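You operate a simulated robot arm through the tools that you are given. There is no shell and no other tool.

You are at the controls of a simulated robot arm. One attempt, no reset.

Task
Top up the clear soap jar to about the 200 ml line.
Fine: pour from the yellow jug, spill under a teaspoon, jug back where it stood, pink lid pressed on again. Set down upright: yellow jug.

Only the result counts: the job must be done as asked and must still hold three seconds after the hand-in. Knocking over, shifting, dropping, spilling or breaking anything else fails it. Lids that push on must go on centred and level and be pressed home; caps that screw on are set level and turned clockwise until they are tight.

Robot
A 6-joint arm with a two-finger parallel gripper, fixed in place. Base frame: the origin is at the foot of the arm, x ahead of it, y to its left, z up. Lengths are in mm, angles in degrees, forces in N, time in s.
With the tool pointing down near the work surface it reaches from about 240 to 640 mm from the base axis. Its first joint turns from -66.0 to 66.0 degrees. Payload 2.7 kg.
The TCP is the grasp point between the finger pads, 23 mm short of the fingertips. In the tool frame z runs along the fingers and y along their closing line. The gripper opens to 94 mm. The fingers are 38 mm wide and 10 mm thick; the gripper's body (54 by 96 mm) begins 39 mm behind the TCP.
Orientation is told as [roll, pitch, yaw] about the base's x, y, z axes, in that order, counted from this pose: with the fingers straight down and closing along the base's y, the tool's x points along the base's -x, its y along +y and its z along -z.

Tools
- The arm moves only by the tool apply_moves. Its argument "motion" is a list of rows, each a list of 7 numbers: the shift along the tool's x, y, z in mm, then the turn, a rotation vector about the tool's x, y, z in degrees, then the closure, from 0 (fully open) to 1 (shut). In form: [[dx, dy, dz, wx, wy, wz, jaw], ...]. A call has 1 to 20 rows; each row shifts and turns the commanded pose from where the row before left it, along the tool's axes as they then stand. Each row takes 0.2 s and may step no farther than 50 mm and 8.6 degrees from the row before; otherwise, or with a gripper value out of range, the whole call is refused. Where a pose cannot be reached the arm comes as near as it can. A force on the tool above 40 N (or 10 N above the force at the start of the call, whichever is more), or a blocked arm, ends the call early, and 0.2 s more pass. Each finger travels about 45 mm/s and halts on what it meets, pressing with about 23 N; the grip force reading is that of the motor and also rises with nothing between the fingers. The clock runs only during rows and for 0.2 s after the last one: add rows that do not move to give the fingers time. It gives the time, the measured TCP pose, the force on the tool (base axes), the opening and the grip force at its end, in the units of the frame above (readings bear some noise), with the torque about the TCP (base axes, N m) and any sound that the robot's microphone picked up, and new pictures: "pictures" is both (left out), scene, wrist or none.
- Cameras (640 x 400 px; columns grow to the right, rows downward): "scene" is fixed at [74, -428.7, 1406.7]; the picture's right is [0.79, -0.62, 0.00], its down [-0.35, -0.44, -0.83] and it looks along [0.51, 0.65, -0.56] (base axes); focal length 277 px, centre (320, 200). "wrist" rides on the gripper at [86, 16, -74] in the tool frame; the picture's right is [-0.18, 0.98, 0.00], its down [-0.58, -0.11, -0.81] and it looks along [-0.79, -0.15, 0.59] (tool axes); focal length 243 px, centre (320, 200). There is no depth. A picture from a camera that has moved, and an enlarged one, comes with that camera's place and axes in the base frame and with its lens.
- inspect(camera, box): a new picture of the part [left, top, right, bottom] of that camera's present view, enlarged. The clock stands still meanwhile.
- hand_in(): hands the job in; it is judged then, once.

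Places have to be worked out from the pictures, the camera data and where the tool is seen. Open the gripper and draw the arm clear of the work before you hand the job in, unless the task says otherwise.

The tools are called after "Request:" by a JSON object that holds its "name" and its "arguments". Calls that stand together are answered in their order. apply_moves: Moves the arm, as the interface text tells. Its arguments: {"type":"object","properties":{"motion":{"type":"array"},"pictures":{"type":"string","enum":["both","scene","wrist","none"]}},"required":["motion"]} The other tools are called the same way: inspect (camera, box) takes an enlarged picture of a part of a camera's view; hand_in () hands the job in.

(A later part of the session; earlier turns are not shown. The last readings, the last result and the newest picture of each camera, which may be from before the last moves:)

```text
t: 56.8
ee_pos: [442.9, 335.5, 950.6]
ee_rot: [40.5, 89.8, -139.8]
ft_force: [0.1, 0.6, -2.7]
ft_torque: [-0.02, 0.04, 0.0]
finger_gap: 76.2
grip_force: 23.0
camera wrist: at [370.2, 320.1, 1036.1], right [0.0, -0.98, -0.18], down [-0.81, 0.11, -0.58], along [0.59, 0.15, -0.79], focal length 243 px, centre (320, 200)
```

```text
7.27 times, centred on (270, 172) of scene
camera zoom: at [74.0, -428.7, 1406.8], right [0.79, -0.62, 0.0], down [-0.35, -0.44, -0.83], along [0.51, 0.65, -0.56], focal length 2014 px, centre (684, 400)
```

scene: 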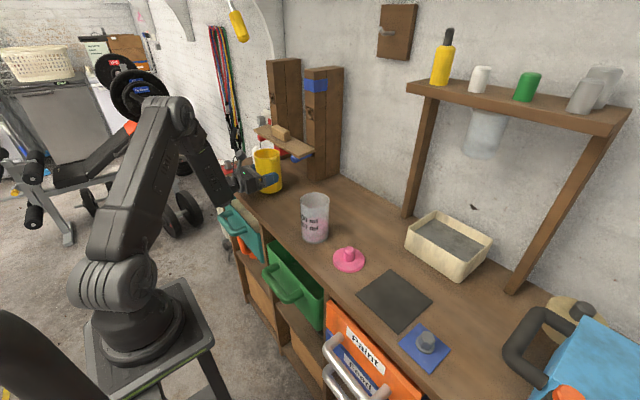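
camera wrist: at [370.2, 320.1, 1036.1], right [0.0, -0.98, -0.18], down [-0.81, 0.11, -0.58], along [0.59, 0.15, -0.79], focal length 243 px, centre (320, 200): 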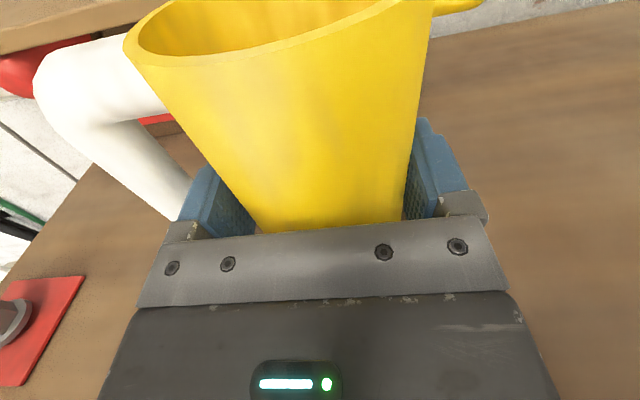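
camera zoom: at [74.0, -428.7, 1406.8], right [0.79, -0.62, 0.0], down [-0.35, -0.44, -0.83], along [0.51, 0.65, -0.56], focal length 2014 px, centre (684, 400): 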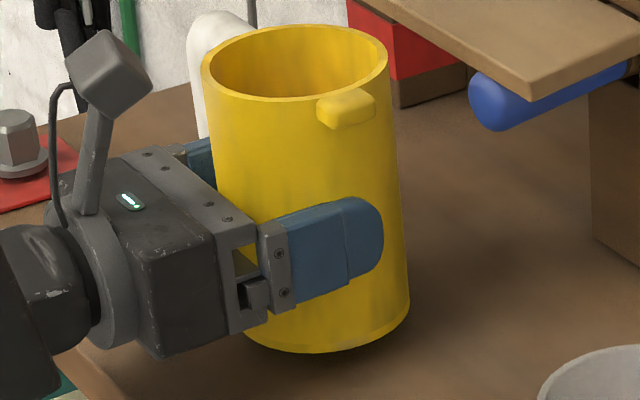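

The jug lifts cleanly with no tilt or slip. I raise it smoothly to about z=1045.

Request:
{"name": "apply_moves", "arguments": {"motion": [[5, 0, 0, 0, 0, 0, 1], [9, 0, 0, 0, 0, 0, 1], [12, 0, 0, 0, 0, 0, 1], [13, 0, 0, 0, 0, 0, 1], [13, 0, 0, 0, 0, 0, 1], [13, 0, 0, 0, 0, 0, 1], [12, 0, 0, 0, 0, 0, 1], [9, 0, 0, 0, 0, 0, 1], [6, 0, 0, 0, 0, 0, 1], [3, 0, 0, 0, 0, 0, 1], [0, 0, 0, 0, 0, 0, 1]], "pictures": "both"}}

Request:
{"name": "inspect", "arguments": {"camera": "scene", "box": [230, 100, 310, 200]}}

```text
t: 59.2
ee_pos: [443.7, 336.4, 1044.3]
ee_rot: [34.0, 89.9, -146.1]
ft_force: [-0.1, -0.5, -3.3]
ft_torque: [0.0, 0.0, -0.05]
finger_gap: 76.1
grip_force: 22.7
camera wrist: at [369.7, 320.3, 1131.2], right [0.0, -0.98, -0.18], down [-0.81, 0.11, -0.58], along [0.59, 0.15, -0.79], focal length 243 px, centre (320, 200)
```

scene: 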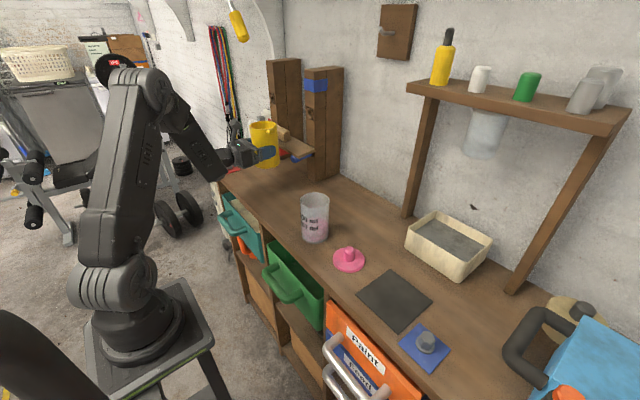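
wrist: 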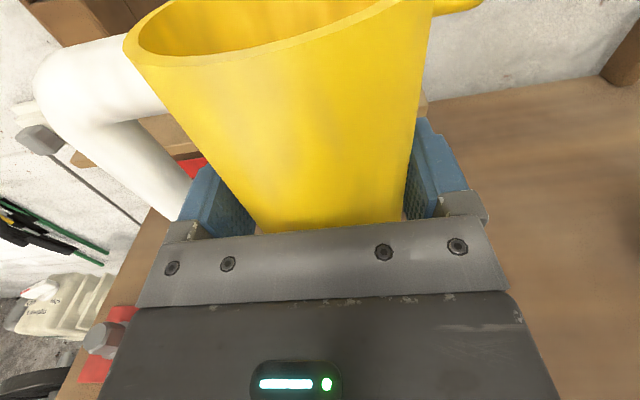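

```text
4.00 times, centred on (270, 150) of scene
camera zoom: at [74.0, -428.7, 1406.8], right [0.79, -0.62, 0.0], down [-0.35, -0.44, -0.83], along [0.51, 0.65, -0.56], focal length 1108 px, centre (520, 400)
```

zoom: 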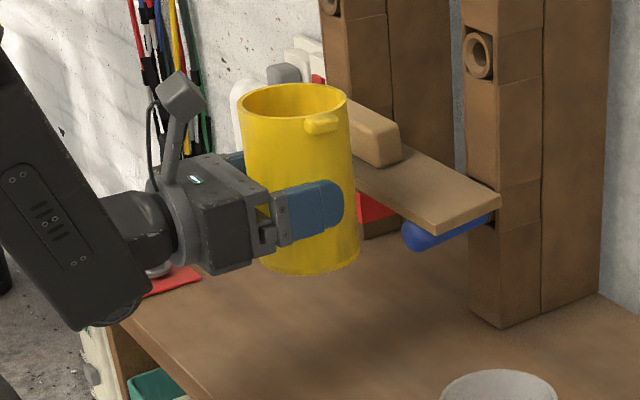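

Held steady. I carry it toward the jar along -y, slowly, to about (424, 200).

Request:
{"name": "apply_moves", "arguments": {"motion": [[0, 4, -1, 0, 0, 0, 1], [0, 8, -1, 0, 0, 0, 1], [0, 12, -2, 0, 0, 0, 1], [0, 13, -2, 0, 0, 0, 1], [0, 14, -2, 0, 0, 0, 1], [0, 14, -2, 0, 0, 0, 1], [0, 14, -2, 0, 0, 0, 1], [0, 14, -2, 0, 0, 0, 1], [0, 13, -2, 0, 0, 0, 1], [0, 12, -2, 0, 0, 0, 1], [0, 9, -1, 0, 0, 0, 1], [0, 6, -1, 0, 0, 0, 1], [0, 3, 0, 0, 0, 0, 1], [0, 0, 0, 0, 0, 0, 1]], "pictures": "both"}}

Request:
{"name": "inspect", "arguments": {"camera": "scene", "box": [230, 110, 350, 250]}}

```text
t: 62.2
ee_pos: [422.1, 201.2, 1045.0]
ee_rot: [34.4, 89.9, -145.5]
ft_force: [-0.7, 0.4, -2.7]
ft_torque: [-0.03, 0.04, 0.01]
finger_gap: 76.0
grip_force: 22.8
camera wrist: at [348.7, 184.5, 1131.0], right [0.0, -0.98, -0.18], down [-0.81, 0.11, -0.58], along [0.59, 0.15, -0.79], focal length 243 px, centre (320, 200)
```

scene: 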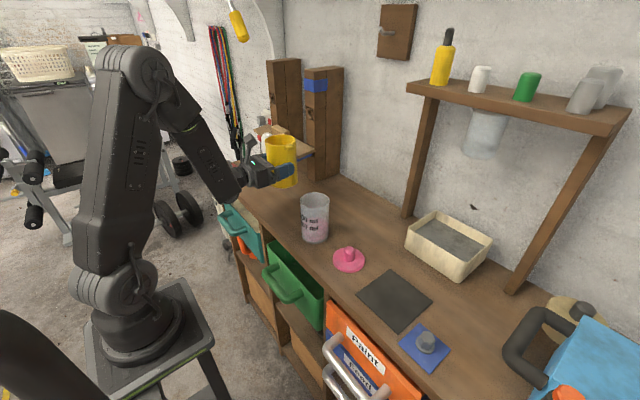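
wrist: 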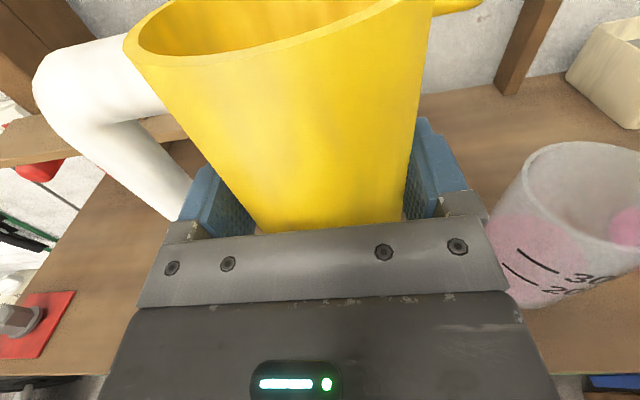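

```text
2.86 times, centred on (290, 180) of scene
camera zoom: at [74.0, -428.7, 1406.7], right [0.79, -0.62, 0.0], down [-0.35, -0.44, -0.83], along [0.51, 0.65, -0.56], focal length 791 px, centre (406, 257)
```

zoom: 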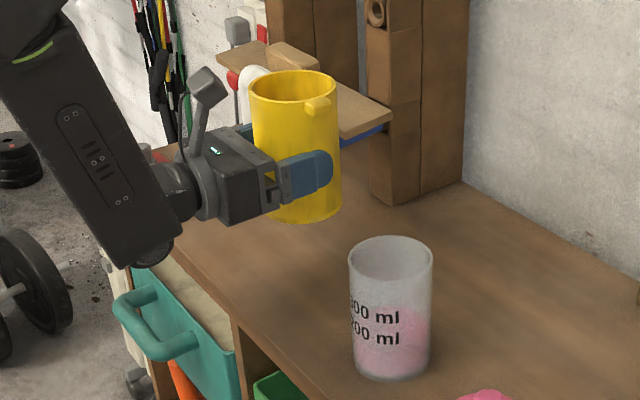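

The jug hangs level near (431, 201). I test a moderate 24° tilt here (well below pour-over) to verify that the grip doesn't drift.

Request:
{"name": "apply_moves", "arguments": {"motion": [[0, 0, 0, 0, 0, 3, 1], [0, 0, 0, 0, 0, 4, 1], [0, 0, 0, 0, 0, 5, 1], [0, 0, 0, 0, 0, 5, 1], [0, 0, 0, 0, 0, 4, 1], [0, 0, 0, 0, 0, 3, 1], [0, 0, 0, 0, 0, 0, 1], [0, 0, 0, 0, 0, 0, 1]], "pictures": "both"}}

Request:
{"name": "inspect", "arguments": {"camera": "scene", "box": [240, 110, 350, 250]}}

Request:
{"name": "inspect", "arguments": {"camera": "wrist", "box": [100, 0, 500, 250]}}

```text
t: 64.0
ee_pos: [423.6, 201.2, 1045.6]
ee_rot: [-89.7, 66.1, 90.1]
ft_force: [1.2, 0.5, -2.8]
ft_torque: [-0.04, 0.04, -0.02]
finger_gap: 76.2
grip_force: 23.0
camera wrist: at [349.3, 150.4, 1117.4], right [0.0, -0.82, -0.57], down [-0.81, 0.34, -0.49], along [0.59, 0.46, -0.67], focal length 243 px, centre (320, 200)
```

scene: 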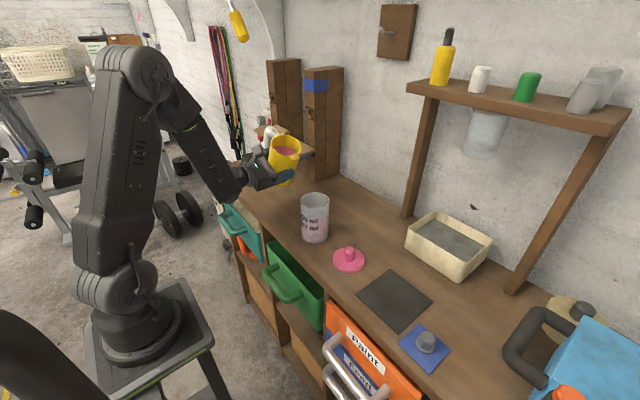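
wrist: 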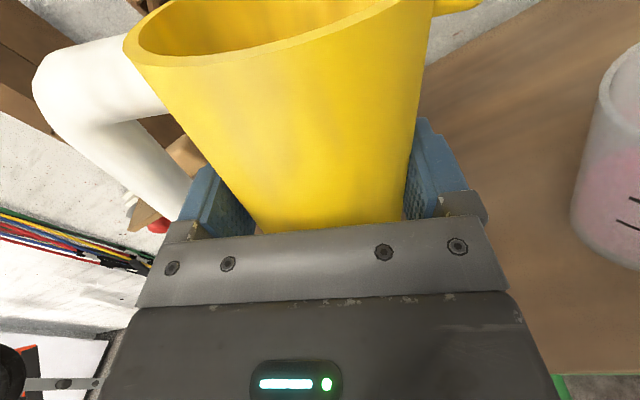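

```text
2.86 times, centred on (295, 180) of scene
camera zoom: at [74.0, -428.7, 1406.7], right [0.79, -0.62, 0.0], down [-0.35, -0.44, -0.83], along [0.51, 0.65, -0.56], focal length 791 px, centre (391, 257)
```

zoom: 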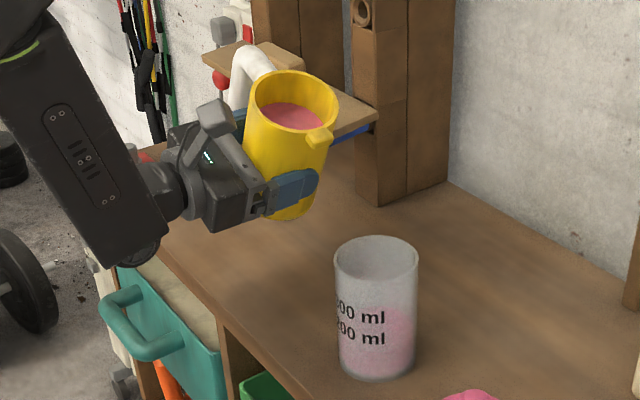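

```text
1.60 times, centred on (300, 125) of wrist
camera zoom: at [349.3, 150.4, 1117.4], right [0.0, -0.82, -0.57], down [-0.81, 0.34, -0.49], along [0.59, 0.46, -0.67], focal length 388 px, centre (352, 320)
```

zoom: 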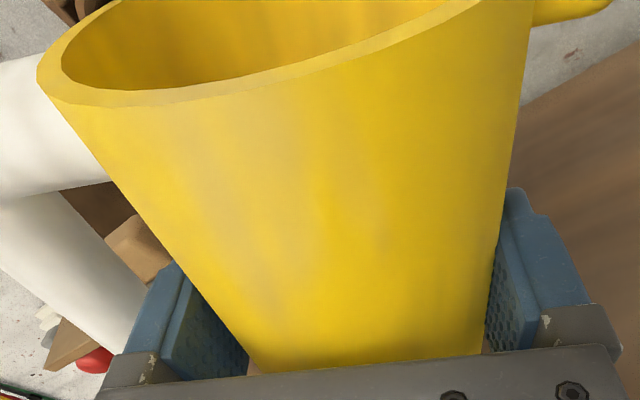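

No drift: the jug sits identically in the grip. I zoom to see how close the liquid is to the lip at 24°.

Request:
{"name": "inspect", "arguments": {"camera": "scene", "box": [262, 128, 306, 168]}}

```text
10.00 times, centred on (284, 148) of scene
camera zoom: at [74.0, -428.7, 1406.7], right [0.79, -0.62, 0.0], down [-0.35, -0.44, -0.83], along [0.51, 0.65, -0.56], focal length 2769 px, centre (680, 720)
```

zoom: 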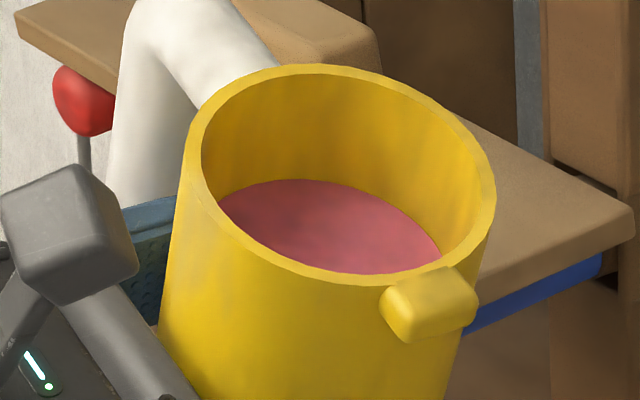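

The lip is a plain rim with a solid spout block beneath. I move along -y (keeping the 24° tilt) until the spout is over the jar's mouth.

Request:
{"name": "apply_moves", "arguments": {"motion": [[1.6, 3.6, 0, 0, 0, 0, 1], [3.4, 7.6, 0, 0, 0, 0, 1], [4.1, 9.1, 0, 0, 0, 0, 1], [4.1, 9.1, 0, 0, 0, 0, 1], [4.1, 9.1, 0, 0, 0, 0, 1], [3.3, 7.5, 0, 0, 0, 0, 1], [1.8, 4.2, 0, 0, 0, 0, 1], [0, 0, 0, 0, 0, 0, 1]], "pictures": "both"}}

Request:
{"name": "inspect", "arguments": {"camera": "scene", "box": [260, 130, 350, 250]}}

Request:
{"name": "inspect", "arguments": {"camera": "wrist", "box": [400, 0, 640, 200]}}

```text
t: 65.8
ee_pos: [423.0, 145.2, 1044.4]
ee_rot: [-89.7, 66.1, 90.1]
ft_force: [0.2, -0.2, -3.0]
ft_torque: [-0.07, 0.03, 0.02]
finger_gap: 76.0
grip_force: 22.3
camera wrist: at [349.1, 95.6, 1117.4], right [0.0, -0.82, -0.57], down [-0.81, 0.34, -0.49], along [0.59, 0.46, -0.67], focal length 243 px, centre (320, 200)
```

scene: 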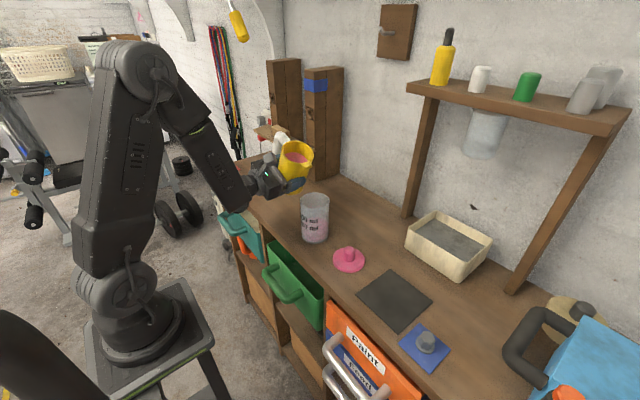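
wrist: 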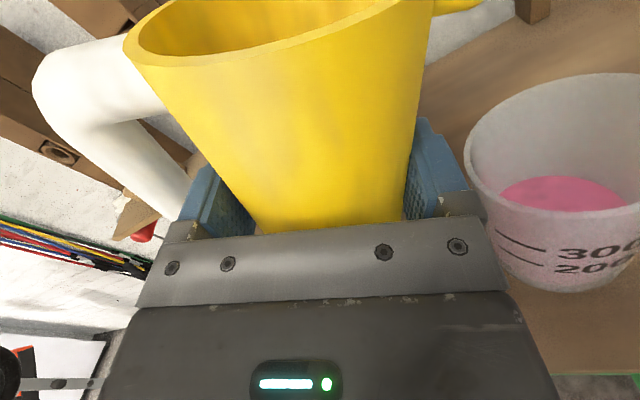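

```text
3.33 times, centred on (305, 190) of scene
camera zoom: at [74.0, -428.7, 1406.7], right [0.79, -0.62, 0.0], down [-0.35, -0.44, -0.83], along [0.51, 0.65, -0.56], focal length 923 px, centre (370, 233)
```

zoom: 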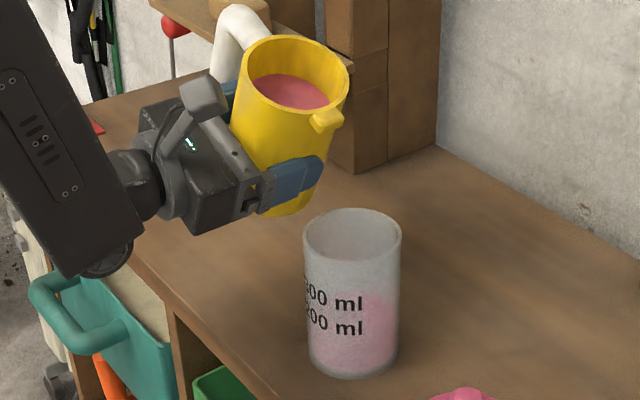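

```text
2.00 times, centred on (520, 100) of wrist
camera zoom: at [349.1, 95.6, 1117.4], right [0.0, -0.82, -0.57], down [-0.81, 0.34, -0.49], along [0.59, 0.46, -0.67], focal length 485 px, centre (-80, 400)
```

zoom: 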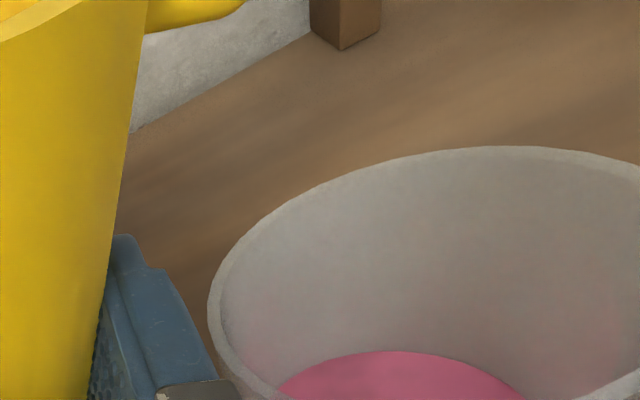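

The spout lines up over the jar's near half. I shift 8 mm further in and tilt gradually to about 36°, watching the liquid relative to the lip.

Request:
{"name": "apply_moves", "arguments": {"motion": [[1.6, 3.6, 0, 0, 0, 0, 1], [1.6, 3.7, 0, 0, 0, 0, 1], [0, 0, 0, 0, 0, 3, 1], [0, 0, 0, 0, 0, 3, 1], [0, 0, 0, 0, 0, 3, 1], [0, 0, 0, 0, 0, 3, 1], [0, 0, 0, 0, 0, 0, 1]], "pictures": "both"}}

Request:
{"name": "inspect", "arguments": {"camera": "scene", "box": [270, 130, 340, 250]}}

Request:
{"name": "inspect", "arguments": {"camera": "scene", "box": [278, 135, 322, 175]}}

```text
t: 67.4
ee_pos: [424.5, 136.3, 1045.6]
ee_rot: [-89.8, 54.1, 90.2]
ft_force: [-0.5, -0.2, -3.2]
ft_torque: [-0.08, 0.02, 0.0]
finger_gap: 76.0
grip_force: 23.4
camera wrist: at [349.8, 73.2, 1105.1], right [0.0, -0.69, -0.73], down [-0.81, 0.43, -0.41], along [0.59, 0.58, -0.56], focal length 243 px, centre (320, 200)
```

scene: 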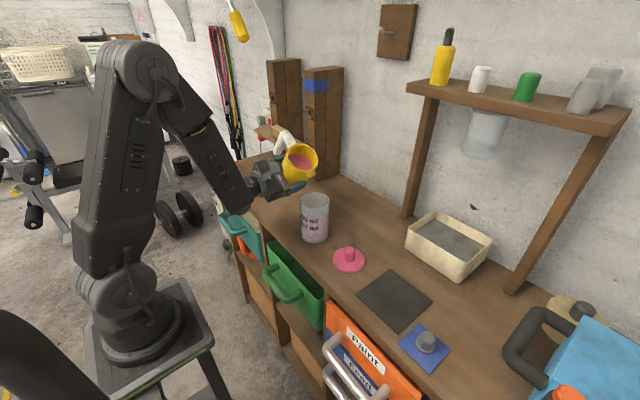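
wrist: 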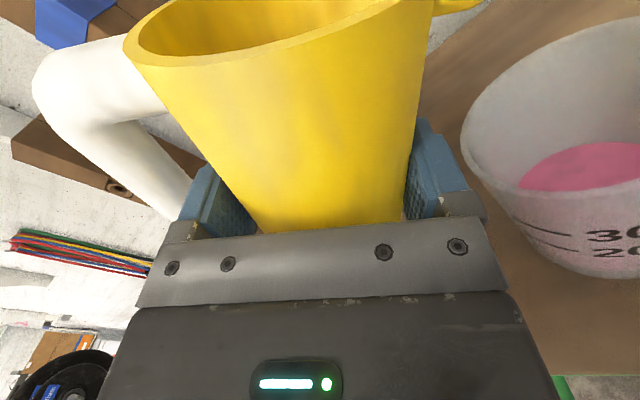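

```text
3.33 times, centred on (305, 190) of scene
camera zoom: at [74.0, -428.7, 1406.7], right [0.79, -0.62, 0.0], down [-0.35, -0.44, -0.83], along [0.51, 0.65, -0.56], focal length 923 px, centre (370, 233)
```

zoom: 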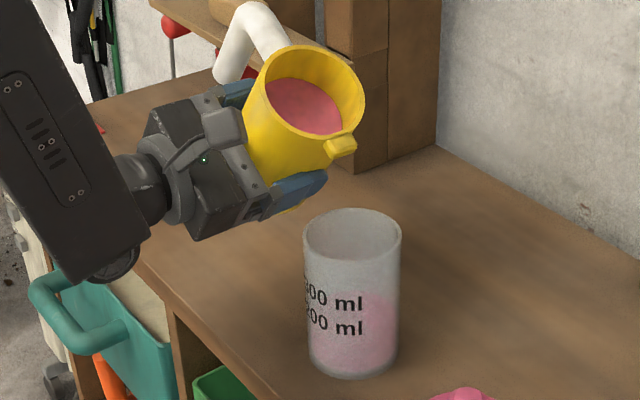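

```text
10.00 times, centred on (300, 155) of scene
camera zoom: at [74.0, -428.7, 1406.7], right [0.79, -0.62, 0.0], down [-0.35, -0.44, -0.83], along [0.51, 0.65, -0.56], focal length 2769 px, centre (520, 650)
```

zoom: 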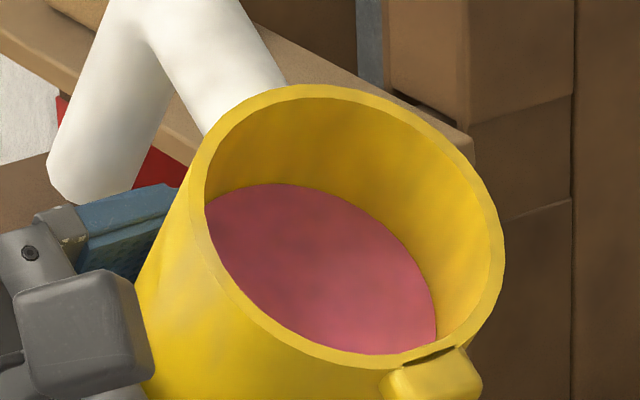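

At 36° the surface is getting near the lip. I now tilt in 1° rows and check.

Request:
{"name": "apply_moves", "arguments": {"motion": [[0, 0, 0, 0, 0, 1, 1], [0, 0, 0, 0, 0, 1, 1], [0, 0, 0, 0, 0, 1, 1], [0, 0, 0, 0, 0, 0, 1]], "pictures": "none"}}

Request:
{"name": "inspect", "arguments": {"camera": "scene", "box": [278, 140, 332, 200]}}

```text
t: 68.4
ee_pos: [423.0, 137.2, 1044.7]
ee_rot: [-89.9, 51.1, 90.0]
ft_force: [-0.1, 0.4, -3.3]
ft_torque: [-0.03, 0.05, 0.0]
finger_gap: 75.9
grip_force: 23.5
```

```text
6.67 times, centred on (305, 170) of scene
camera zoom: at [74.0, -428.7, 1406.7], right [0.79, -0.62, 0.0], down [-0.35, -0.44, -0.83], along [0.51, 0.65, -0.56], focal length 1846 px, centre (420, 400)
```

zoom: 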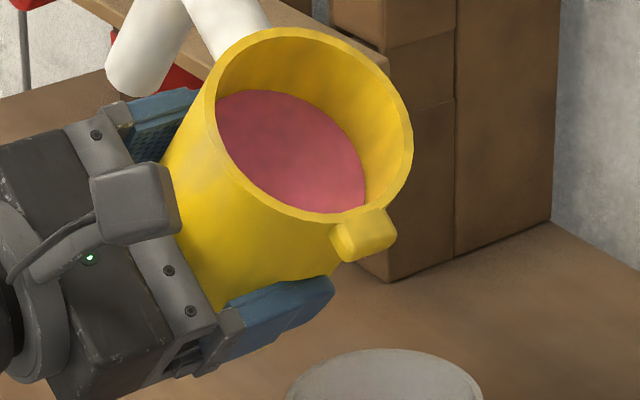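

Still just under the lip at 39°. I continue in 1° rows with a close look each time.

Request:
{"name": "apply_moves", "arguments": {"motion": [[0, 0, 0, 0, 0, 1, 1], [0, 0, 0, 0, 0, 1, 1], [0, 0, 0, 0, 0, 0, 1]], "pictures": "none"}}

Request:
{"name": "inspect", "arguments": {"camera": "scene", "box": [285, 145, 335, 215]}}

Request:
{"name": "inspect", "arguments": {"camera": "scene", "box": [297, 155, 317, 172]}}

```text
t: 69.2
ee_pos: [421.8, 136.9, 1045.0]
ee_rot: [-89.8, 49.1, 89.9]
ft_force: [1.1, -1.0, -3.1]
ft_torque: [-0.09, 0.05, 0.02]
finger_gap: 76.0
grip_force: 23.3
```

```text
5.71 times, centred on (310, 180) of scene
camera zoom: at [74.0, -428.7, 1406.7], right [0.79, -0.62, 0.0], down [-0.35, -0.44, -0.83], along [0.51, 0.65, -0.56], focal length 1582 px, centre (377, 314)
```

zoom: 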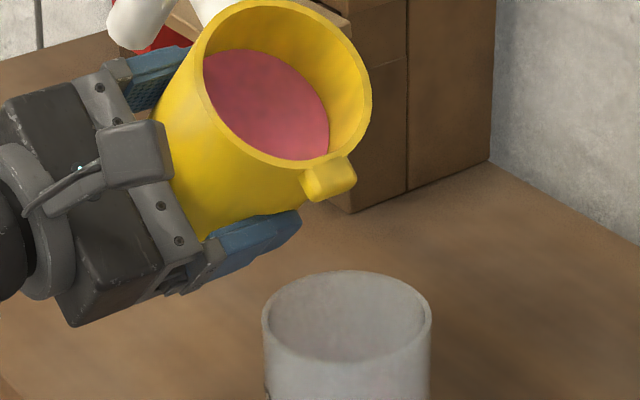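

```text
16.00 times, centred on (307, 164) of scene
camera zoom: at [74.0, -428.7, 1406.7], right [0.79, -0.62, 0.0], down [-0.35, -0.44, -0.83], along [0.51, 0.65, -0.56], focal length 4431 px, centre (528, 784)
```

zoom: 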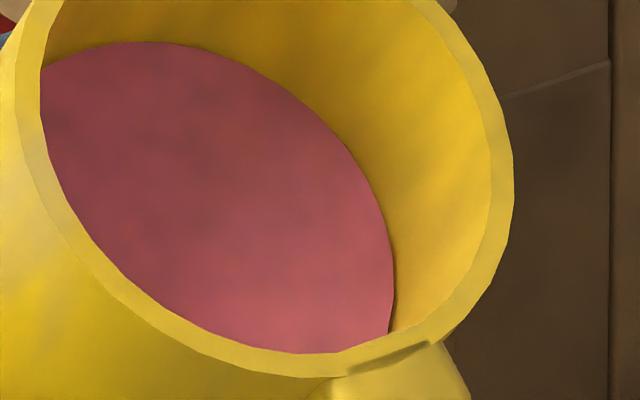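

The surface is only a few millimetres under the lip at 41°. I continue very slowly.

Request:
{"name": "apply_moves", "arguments": {"motion": [[0, 0, 0, 0, 0, 1, 1], [0, 0, 0, 0, 0, 1, 1], [0, 0, 0, 0, 0, 0, 1]], "pictures": "none"}}

Request:
{"name": "inspect", "arguments": {"camera": "scene", "box": [285, 145, 335, 245]}}

Request:
{"name": "inspect", "arguments": {"camera": "scene", "box": [297, 155, 317, 172]}}

```text
t: 70.0
ee_pos: [423.3, 136.9, 1044.3]
ee_rot: [-89.8, 47.0, 90.1]
ft_force: [-0.4, -0.1, -2.0]
ft_torque: [-0.04, -0.03, -0.01]
finger_gap: 75.8
grip_force: 22.8
```

```text
4.00 times, centred on (310, 195) of scene
camera zoom: at [74.0, -428.7, 1406.7], right [0.79, -0.62, 0.0], down [-0.35, -0.44, -0.83], along [0.51, 0.65, -0.56], focal length 1108 px, centre (360, 220)
```

zoom: 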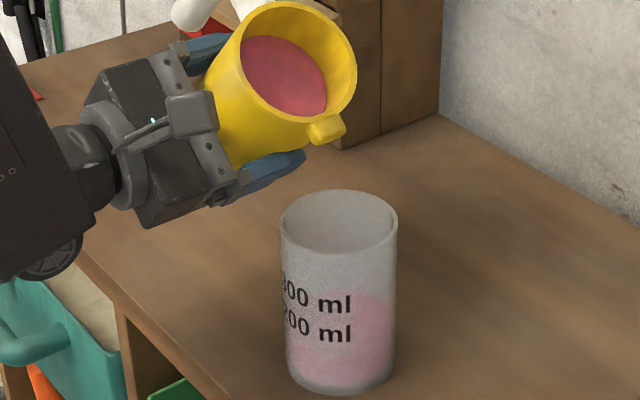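

```text
16.00 times, centred on (307, 164) of scene
camera zoom: at [74.0, -428.7, 1406.7], right [0.79, -0.62, 0.0], down [-0.35, -0.44, -0.83], along [0.51, 0.65, -0.56], focal length 4431 px, centre (528, 784)
```

zoom: 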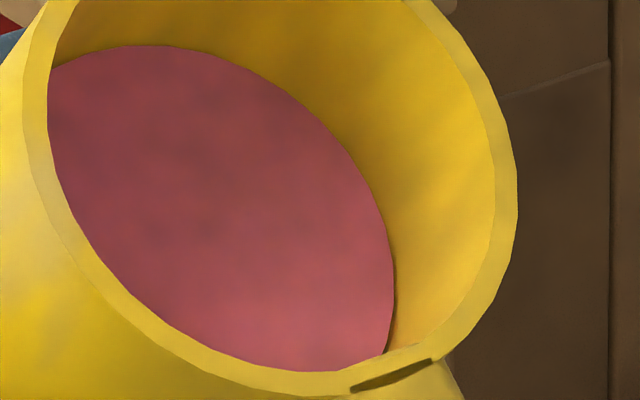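

No stream yet at 43°. Next two degrees.

Request:
{"name": "apply_moves", "arguments": {"motion": [[0, 0, 0, 0, 0, 1, 1], [0, 0, 0, 0, 0, 1, 1], [0, 0, 0, 0, 0, 0, 1]], "pictures": "none"}}

Request:
{"name": "inspect", "arguments": {"camera": "scene", "box": [285, 145, 335, 245]}}

Request:
{"name": "inspect", "arguments": {"camera": "scene", "box": [297, 155, 317, 172]}}

```text
t: 70.8
ee_pos: [423.5, 137.6, 1044.0]
ee_rot: [-89.8, 45.1, 90.0]
ft_force: [-0.4, -0.3, -3.0]
ft_torque: [-0.04, 0.04, -0.03]
finger_gap: 76.0
grip_force: 22.8
```

```text
4.00 times, centred on (310, 195) of scene
camera zoom: at [74.0, -428.7, 1406.7], right [0.79, -0.62, 0.0], down [-0.35, -0.44, -0.83], along [0.51, 0.65, -0.56], focal length 1108 px, centre (360, 220)
```

zoom: 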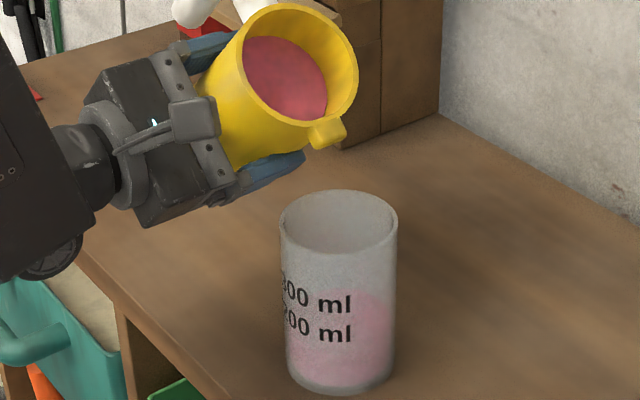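

```text
16.00 times, centred on (307, 164) of scene
camera zoom: at [74.0, -428.7, 1406.7], right [0.79, -0.62, 0.0], down [-0.35, -0.44, -0.83], along [0.51, 0.65, -0.56], focal length 4431 px, centre (528, 784)
```

zoom: 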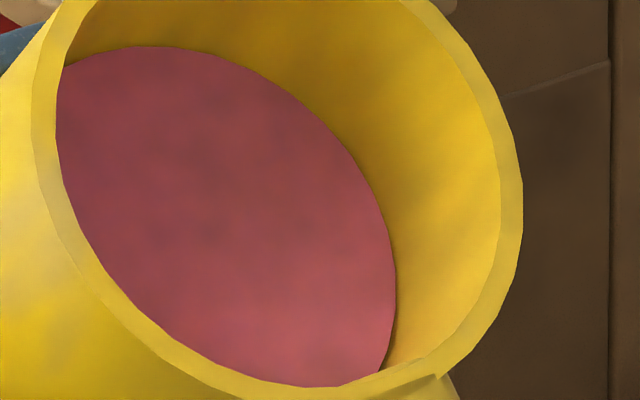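

Still no flow at 45°. I continue by 2°.

Request:
{"name": "apply_moves", "arguments": {"motion": [[0, 0, 0, 0, 0, 1, 1], [0, 0, 0, 0, 0, 1, 1], [0, 0, 0, 0, 0, 0, 1]], "pictures": "none"}}

Request:
{"name": "inspect", "arguments": {"camera": "scene", "box": [285, 145, 335, 245]}}

Request:
{"name": "inspect", "arguments": {"camera": "scene", "box": [297, 157, 317, 174]}}

```text
t: 71.6
ee_pos: [422.4, 138.0, 1043.9]
ee_rot: [-89.8, 43.1, 90.1]
ft_force: [0.3, 0.0, -3.4]
ft_torque: [-0.06, 0.04, -0.01]
finger_gap: 75.8
grip_force: 23.2
```

```text
4.00 times, centred on (310, 195) of scene
camera zoom: at [74.0, -428.7, 1406.7], right [0.79, -0.62, 0.0], down [-0.35, -0.44, -0.83], along [0.51, 0.65, -0.56], focal length 1108 px, centre (360, 220)
```

zoom: 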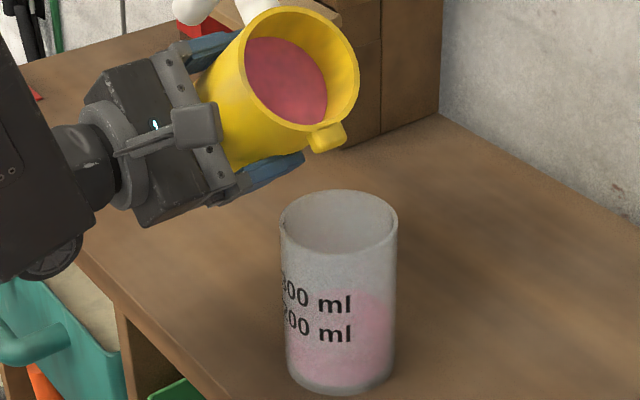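

```text
16.00 times, centred on (307, 166) of scene
camera zoom: at [74.0, -428.7, 1406.7], right [0.79, -0.62, 0.0], down [-0.35, -0.44, -0.83], along [0.51, 0.65, -0.56], focal length 4431 px, centre (528, 752)
```

zoom: 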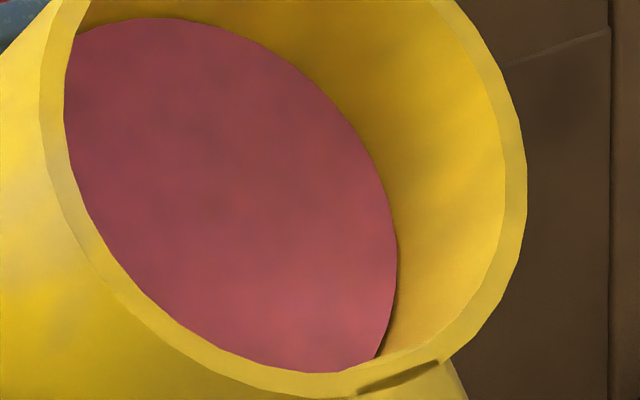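

No flow yet; on to 49°.

Request:
{"name": "apply_moves", "arguments": {"motion": [[0, 0, 0, 0, 0, 1, 1], [0, 0, 0, 0, 0, 1, 1], [0, 0, 0, 0, 0, 0, 1]], "pictures": "none"}}

Request:
{"name": "inspect", "arguments": {"camera": "scene", "box": [285, 145, 335, 245]}}

Request:
{"name": "inspect", "arguments": {"camera": "scene", "box": [297, 157, 317, 174]}}

```text
t: 72.4
ee_pos: [423.3, 137.3, 1044.9]
ee_rot: [-89.9, 41.1, 90.0]
ft_force: [0.3, 0.2, -3.1]
ft_torque: [-0.08, 0.02, 0.0]
finger_gap: 75.7
grip_force: 22.9
```

```text
4.00 times, centred on (310, 195) of scene
camera zoom: at [74.0, -428.7, 1406.7], right [0.79, -0.62, 0.0], down [-0.35, -0.44, -0.83], along [0.51, 0.65, -0.56], focal length 1108 px, centre (360, 220)
```

zoom: 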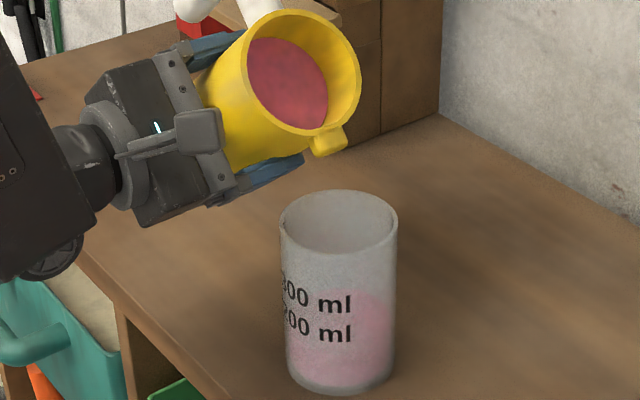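

```text
16.00 times, centred on (307, 166) of scene
camera zoom: at [74.0, -428.7, 1406.7], right [0.79, -0.62, 0.0], down [-0.35, -0.44, -0.83], along [0.51, 0.65, -0.56], focal length 4431 px, centre (528, 752)
```

zoom: 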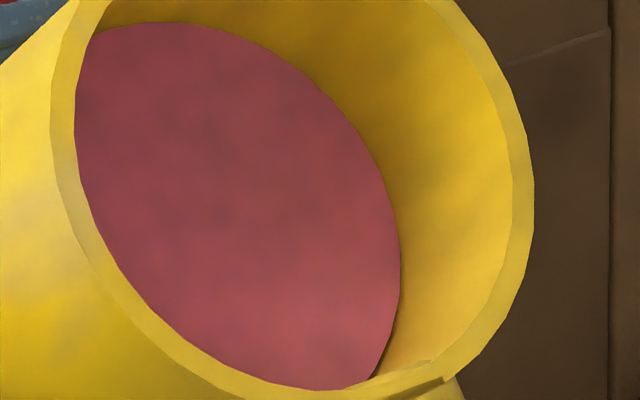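

Still holding at 49°, so the jug is less full than I thought. I raise it 15 mm for clearance at steeper tilt, then continue.

Request:
{"name": "apply_moves", "arguments": {"motion": [[3.3, -3.8, 0, 0, 0, 0, 1], [3.3, -3.8, 0, 0, 0, 0, 1], [3.2, -3.7, 0, 0, 0, 0, 1], [0, 0, 0, 0, 0, 1, 1], [0, 0, 0, 0, 0, 1, 1], [0, 0, 0, 0, 0, 0, 1]], "pictures": "wrist"}}

Request:
{"name": "inspect", "arguments": {"camera": "scene", "box": [285, 145, 335, 245]}}

Request:
{"name": "inspect", "arguments": {"camera": "scene", "box": [297, 152, 317, 169]}}

```text
t: 73.8
ee_pos: [422.4, 136.8, 1060.2]
ee_rot: [-89.9, 39.0, 90.0]
ft_force: [0.9, -0.2, -2.6]
ft_torque: [-0.08, 0.05, 0.0]
finger_gap: 75.9
grip_force: 22.8
camera wrist: at [349.2, 59.7, 1101.4], right [0.0, -0.48, -0.88], down [-0.81, 0.52, -0.28], along [0.59, 0.71, -0.39], focal length 243 px, centre (320, 200)
```

wrist: 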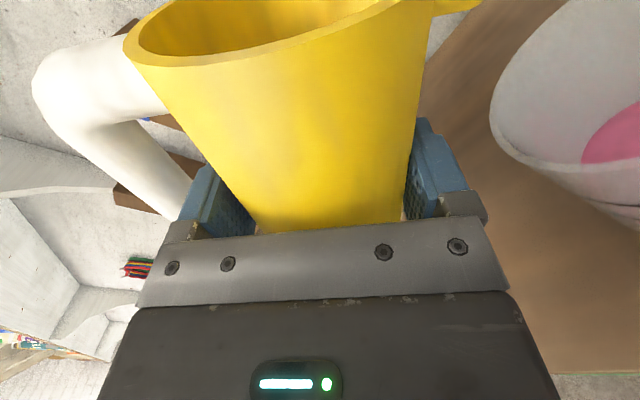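

```text
4.00 times, centred on (310, 195) of scene
camera zoom: at [74.0, -428.7, 1406.7], right [0.79, -0.62, 0.0], down [-0.35, -0.44, -0.83], along [0.51, 0.65, -0.56], focal length 1108 px, centre (360, 220)
```

zoom: 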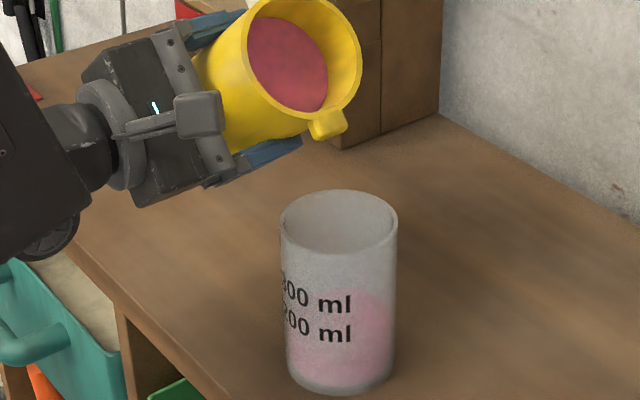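

```text
16.00 times, centred on (307, 160) of scene
camera zoom: at [74.0, -428.7, 1406.7], right [0.79, -0.62, 0.0], down [-0.35, -0.44, -0.83], along [0.51, 0.65, -0.56], focal length 4431 px, centre (528, 832)
```

zoom: 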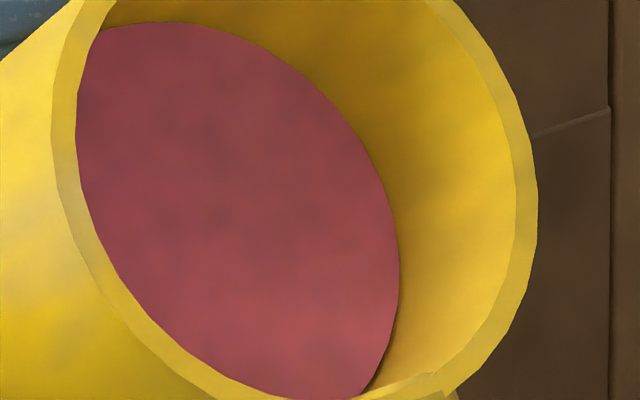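

From the picture I estimate the surface is still ~8 mm under the lip, so pour-over should begin near 57–58°. I continue to 55° and look.

Request:
{"name": "apply_moves", "arguments": {"motion": [[0, 0, 0, 0, 0, 1, 1], [0, 0, 0, 0, 0, 1, 1], [0, 0, 0, 0, 0, 1, 1], [0, 0, 0, 0, 0, 1, 1], [0, 0, 0, 0, 0, 0, 1]], "pictures": "none"}}

Request:
{"name": "inspect", "arguments": {"camera": "scene", "box": [285, 145, 335, 245]}}

Request:
{"name": "inspect", "arguments": {"camera": "scene", "box": [297, 152, 317, 172]}}

```text
t: 75.0
ee_pos: [423.0, 137.4, 1061.0]
ee_rot: [-89.9, 35.1, 90.0]
ft_force: [-0.1, -0.6, -3.1]
ft_torque: [-0.11, 0.03, 0.0]
finger_gap: 75.7
grip_force: 23.4
```

```text
4.00 times, centred on (310, 195) of scene
camera zoom: at [74.0, -428.7, 1406.7], right [0.79, -0.62, 0.0], down [-0.35, -0.44, -0.83], along [0.51, 0.65, -0.56], focal length 1108 px, centre (360, 220)
```

zoom: 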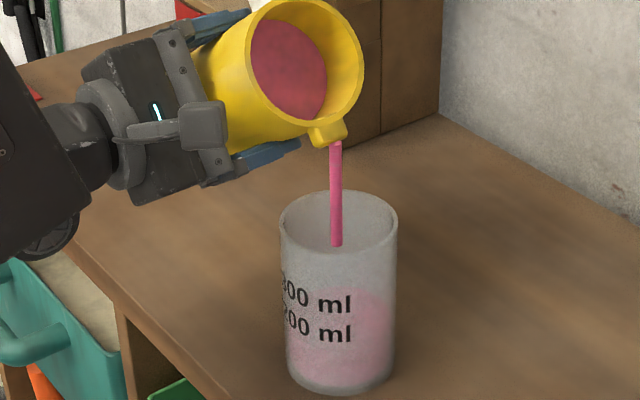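

```text
16.00 times, centred on (307, 162) of scene
camera zoom: at [74.0, -428.7, 1406.7], right [0.79, -0.62, 0.0], down [-0.35, -0.44, -0.83], along [0.51, 0.65, -0.56], focal length 4431 px, centre (528, 808)
```

zoom: 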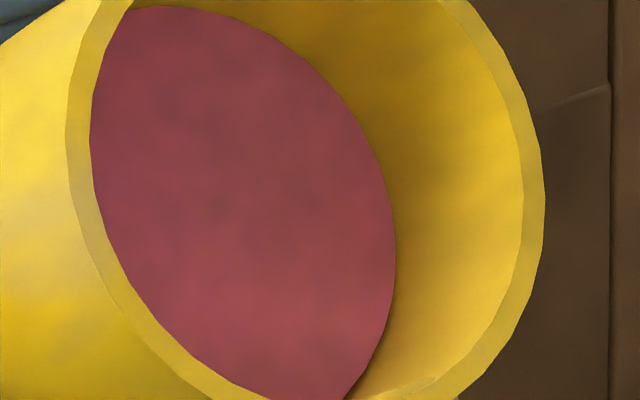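

Flow has started at 55°, with a thin stream dropping into the jar's mouth. I hold the angle and watch the level.

Request:
{"name": "apply_moves", "arguments": {"motion": [[0, 0, 0, 0, 0, 0, 1]], "pictures": "wrist"}}

Request:
{"name": "inspect", "arguments": {"camera": "scene", "box": [290, 170, 340, 245]}}

```text
t: 75.4
ee_pos: [423.6, 137.8, 1060.4]
ee_rot: [-89.9, 35.1, 90.0]
ft_force: [0.2, 0.6, -2.0]
ft_torque: [-0.07, 0.07, 0.0]
finger_gap: 76.2
grip_force: 23.0
camera wrist: at [349.2, 57.2, 1096.3], right [0.0, -0.41, -0.91], down [-0.81, 0.54, -0.24], along [0.59, 0.73, -0.34], focal length 243 px, centre (320, 200)
```

wrist: 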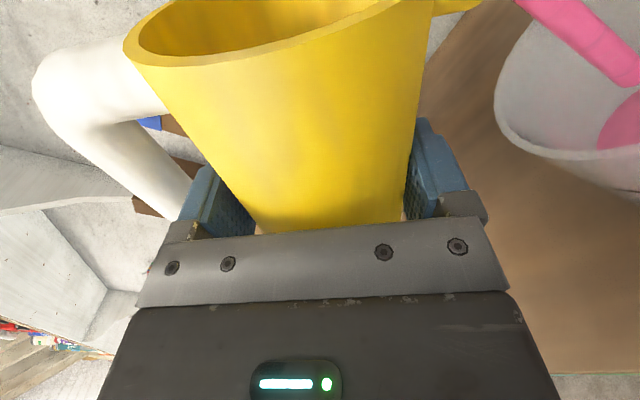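

```text
5.33 times, centred on (315, 208) of scene
camera zoom: at [74.0, -428.7, 1406.7], right [0.79, -0.62, 0.0], down [-0.35, -0.44, -0.83], along [0.51, 0.65, -0.56], focal length 1477 px, centre (347, 160)
```

zoom: 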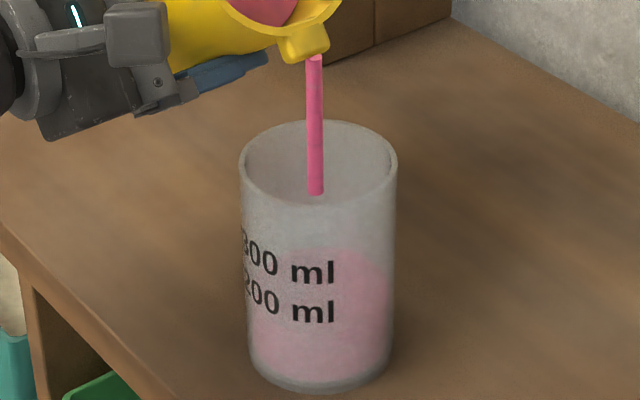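

The stream lands well inside the jar. I hold for another short interval and track the level's back edge (now about row 247; target about row 221 in this zoom).

Request:
{"name": "apply_moves", "arguments": {"motion": [[0, 0, 0, 0, 0, 0, 1], [0, 0, 0, 0, 0, 0, 1], [0, 0, 0, 0, 0, 0, 1], [0, 0, 0, 0, 0, 0, 1]], "pictures": "none"}}

Request:
{"name": "inspect", "arguments": {"camera": "scene", "box": [290, 170, 340, 245]}}

```text
t: 76.4
ee_pos: [422.9, 138.7, 1060.1]
ee_rot: [-89.9, 35.1, 89.9]
ft_force: [-0.1, 0.2, -2.9]
ft_torque: [-0.08, 0.03, -0.01]
finger_gap: 75.6
grip_force: 22.6
```

```text
5.33 times, centred on (315, 208) of scene
camera zoom: at [74.0, -428.7, 1406.7], right [0.79, -0.62, 0.0], down [-0.35, -0.44, -0.83], along [0.51, 0.65, -0.56], focal length 1477 px, centre (347, 160)
```

zoom: 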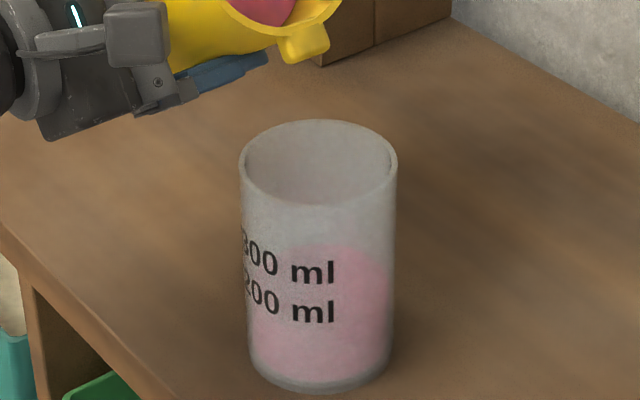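

The flow stopped by itself at 55°, with the level having risen a little. I zoom in to read it precisely.

Request:
{"name": "inspect", "arguments": {"camera": "scene", "box": [297, 190, 333, 245]}}

Request:
{"name": "inspect", "arguments": {"camera": "scene", "box": [299, 205, 331, 227]}}

```text
7.27 times, centred on (315, 218) of scene
camera zoom: at [74.0, -428.7, 1406.7], right [0.79, -0.62, 0.0], down [-0.35, -0.44, -0.83], along [0.51, 0.65, -0.56], focal length 2014 px, centre (356, 73)
```

zoom: 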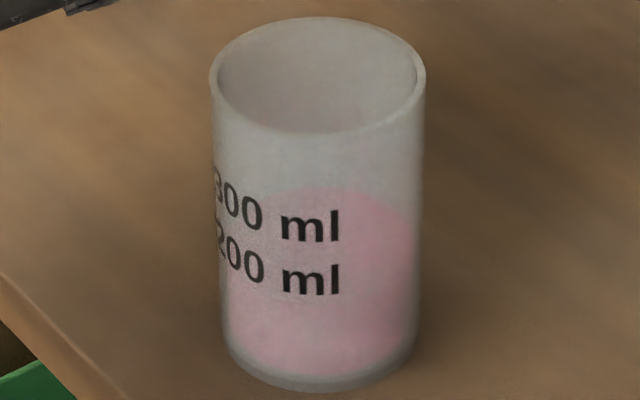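

```text
16.00 times, centred on (315, 216) of scene
camera zoom: at [74.0, -428.7, 1406.7], right [0.79, -0.62, 0.0], down [-0.35, -0.44, -0.83], along [0.51, 0.65, -0.56], focal length 4431 px, centre (400, -56)
```

zoom: 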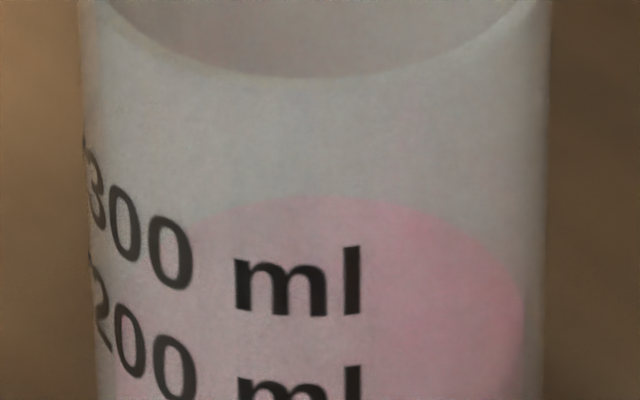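

About 15 ml has gone in; roughly 60 ml remain. Each degree yields around 8–9 ml, so I tilt 2° more and wait for the flow to finish.

Request:
{"name": "apply_moves", "arguments": {"motion": [[0, 0, 0, 0, 0, 1, 1], [0, 0, 0, 0, 0, 1, 1], [0, 0, 0, 0, 0, 0, 1]], "pictures": "none"}}

Request:
{"name": "inspect", "arguments": {"camera": "scene", "box": [285, 155, 335, 245]}}

Request:
{"name": "apply_moves", "arguments": {"motion": [[0, 0, 0, 0, 0, 0, 1], [0, 0, 0, 0, 0, 0, 1], [0, 0, 0, 0, 0, 0, 1], [0, 0, 0, 0, 0, 0, 1]], "pictures": "none"}}

Request:
{"name": "inspect", "arguments": {"camera": "scene", "box": [290, 170, 340, 245]}}

Request:
{"name": "inspect", "arguments": {"camera": "scene", "box": [299, 205, 331, 227]}}

```text
t: 77.2
ee_pos: [422.4, 137.2, 1060.7]
ee_rot: [-90.0, 33.1, 89.9]
ft_force: [0.1, -0.7, -2.2]
ft_torque: [-0.09, 0.02, -0.01]
finger_gap: 75.7
grip_force: 23.3
```

```text
4.44 times, centred on (310, 200) of scene
camera zoom: at [74.0, -428.7, 1406.7], right [0.79, -0.62, 0.0], down [-0.35, -0.44, -0.83], along [0.51, 0.65, -0.56], focal length 1231 px, centre (364, 200)
```

zoom: 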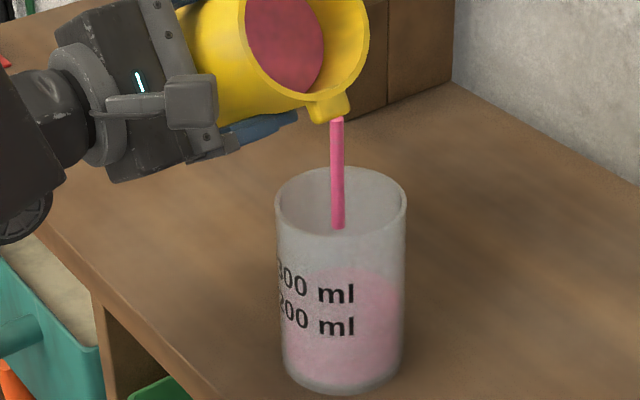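

```text
t: 78.2
ee_pos: [422.5, 138.2, 1059.8]
ee_rot: [-89.9, 33.1, 90.0]
ft_force: [0.9, 0.5, -3.3]
ft_torque: [-0.06, 0.02, 0.0]
finger_gap: 75.7
grip_force: 22.7
```

```text
5.33 times, centred on (315, 208) of scene
camera zoom: at [74.0, -428.7, 1406.7], right [0.79, -0.62, 0.0], down [-0.35, -0.44, -0.83], along [0.51, 0.65, -0.56], focal length 1477 px, centre (347, 160)
```

zoom: 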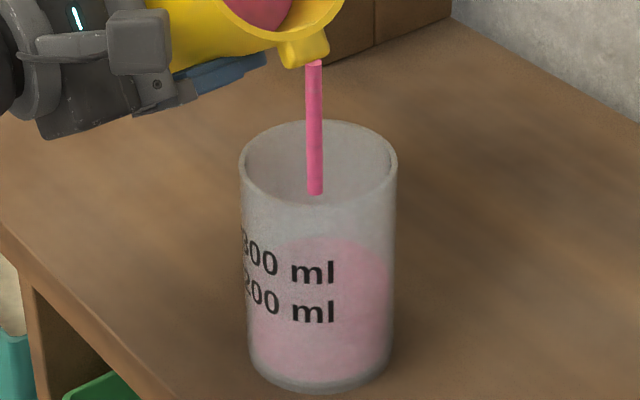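

```text
16.00 times, centred on (315, 216) of scene
camera zoom: at [74.0, -428.7, 1406.7], right [0.79, -0.62, 0.0], down [-0.35, -0.44, -0.83], along [0.51, 0.65, -0.56], focal length 4431 px, centre (400, -56)
```

zoom: 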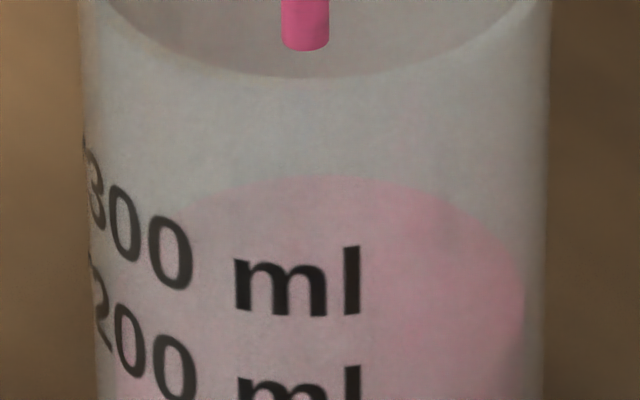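

Level is up to row 177 (from 197; target about 129) and still flowing. I wait for it to finish at this angle.

Request:
{"name": "apply_moves", "arguments": {"motion": [[0, 0, 0, 0, 0, 0, 1], [0, 0, 0, 0, 0, 0, 1], [0, 0, 0, 0, 0, 0, 1]], "pictures": "none"}}

Request:
{"name": "inspect", "arguments": {"camera": "scene", "box": [299, 205, 331, 227]}}

Request:
{"name": "inspect", "arguments": {"camera": "scene", "box": [285, 155, 335, 245]}}

```text
t: 79.0
ee_pos: [423.9, 137.0, 1060.6]
ee_rot: [-89.9, 33.1, 89.9]
ft_force: [0.2, 0.2, -3.0]
ft_torque: [-0.07, 0.04, 0.0]
finger_gap: 75.8
grip_force: 23.1
```

```text
16.00 times, centred on (315, 216) of scene
camera zoom: at [74.0, -428.7, 1406.7], right [0.79, -0.62, 0.0], down [-0.35, -0.44, -0.83], along [0.51, 0.65, -0.56], focal length 4431 px, centre (400, -56)
```

zoom: 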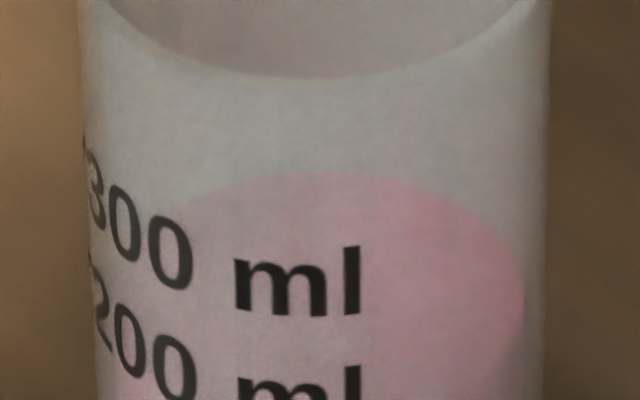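

```text
4.44 times, centred on (310, 200) of scene
camera zoom: at [74.0, -428.7, 1406.7], right [0.79, -0.62, 0.0], down [-0.35, -0.44, -0.83], along [0.51, 0.65, -0.56], focal length 1231 px, centre (364, 200)
```

zoom: 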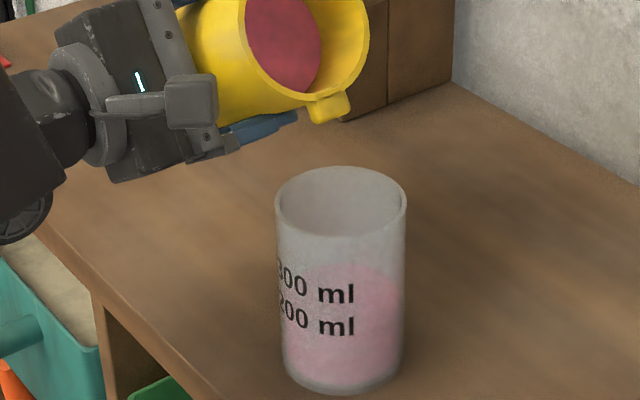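

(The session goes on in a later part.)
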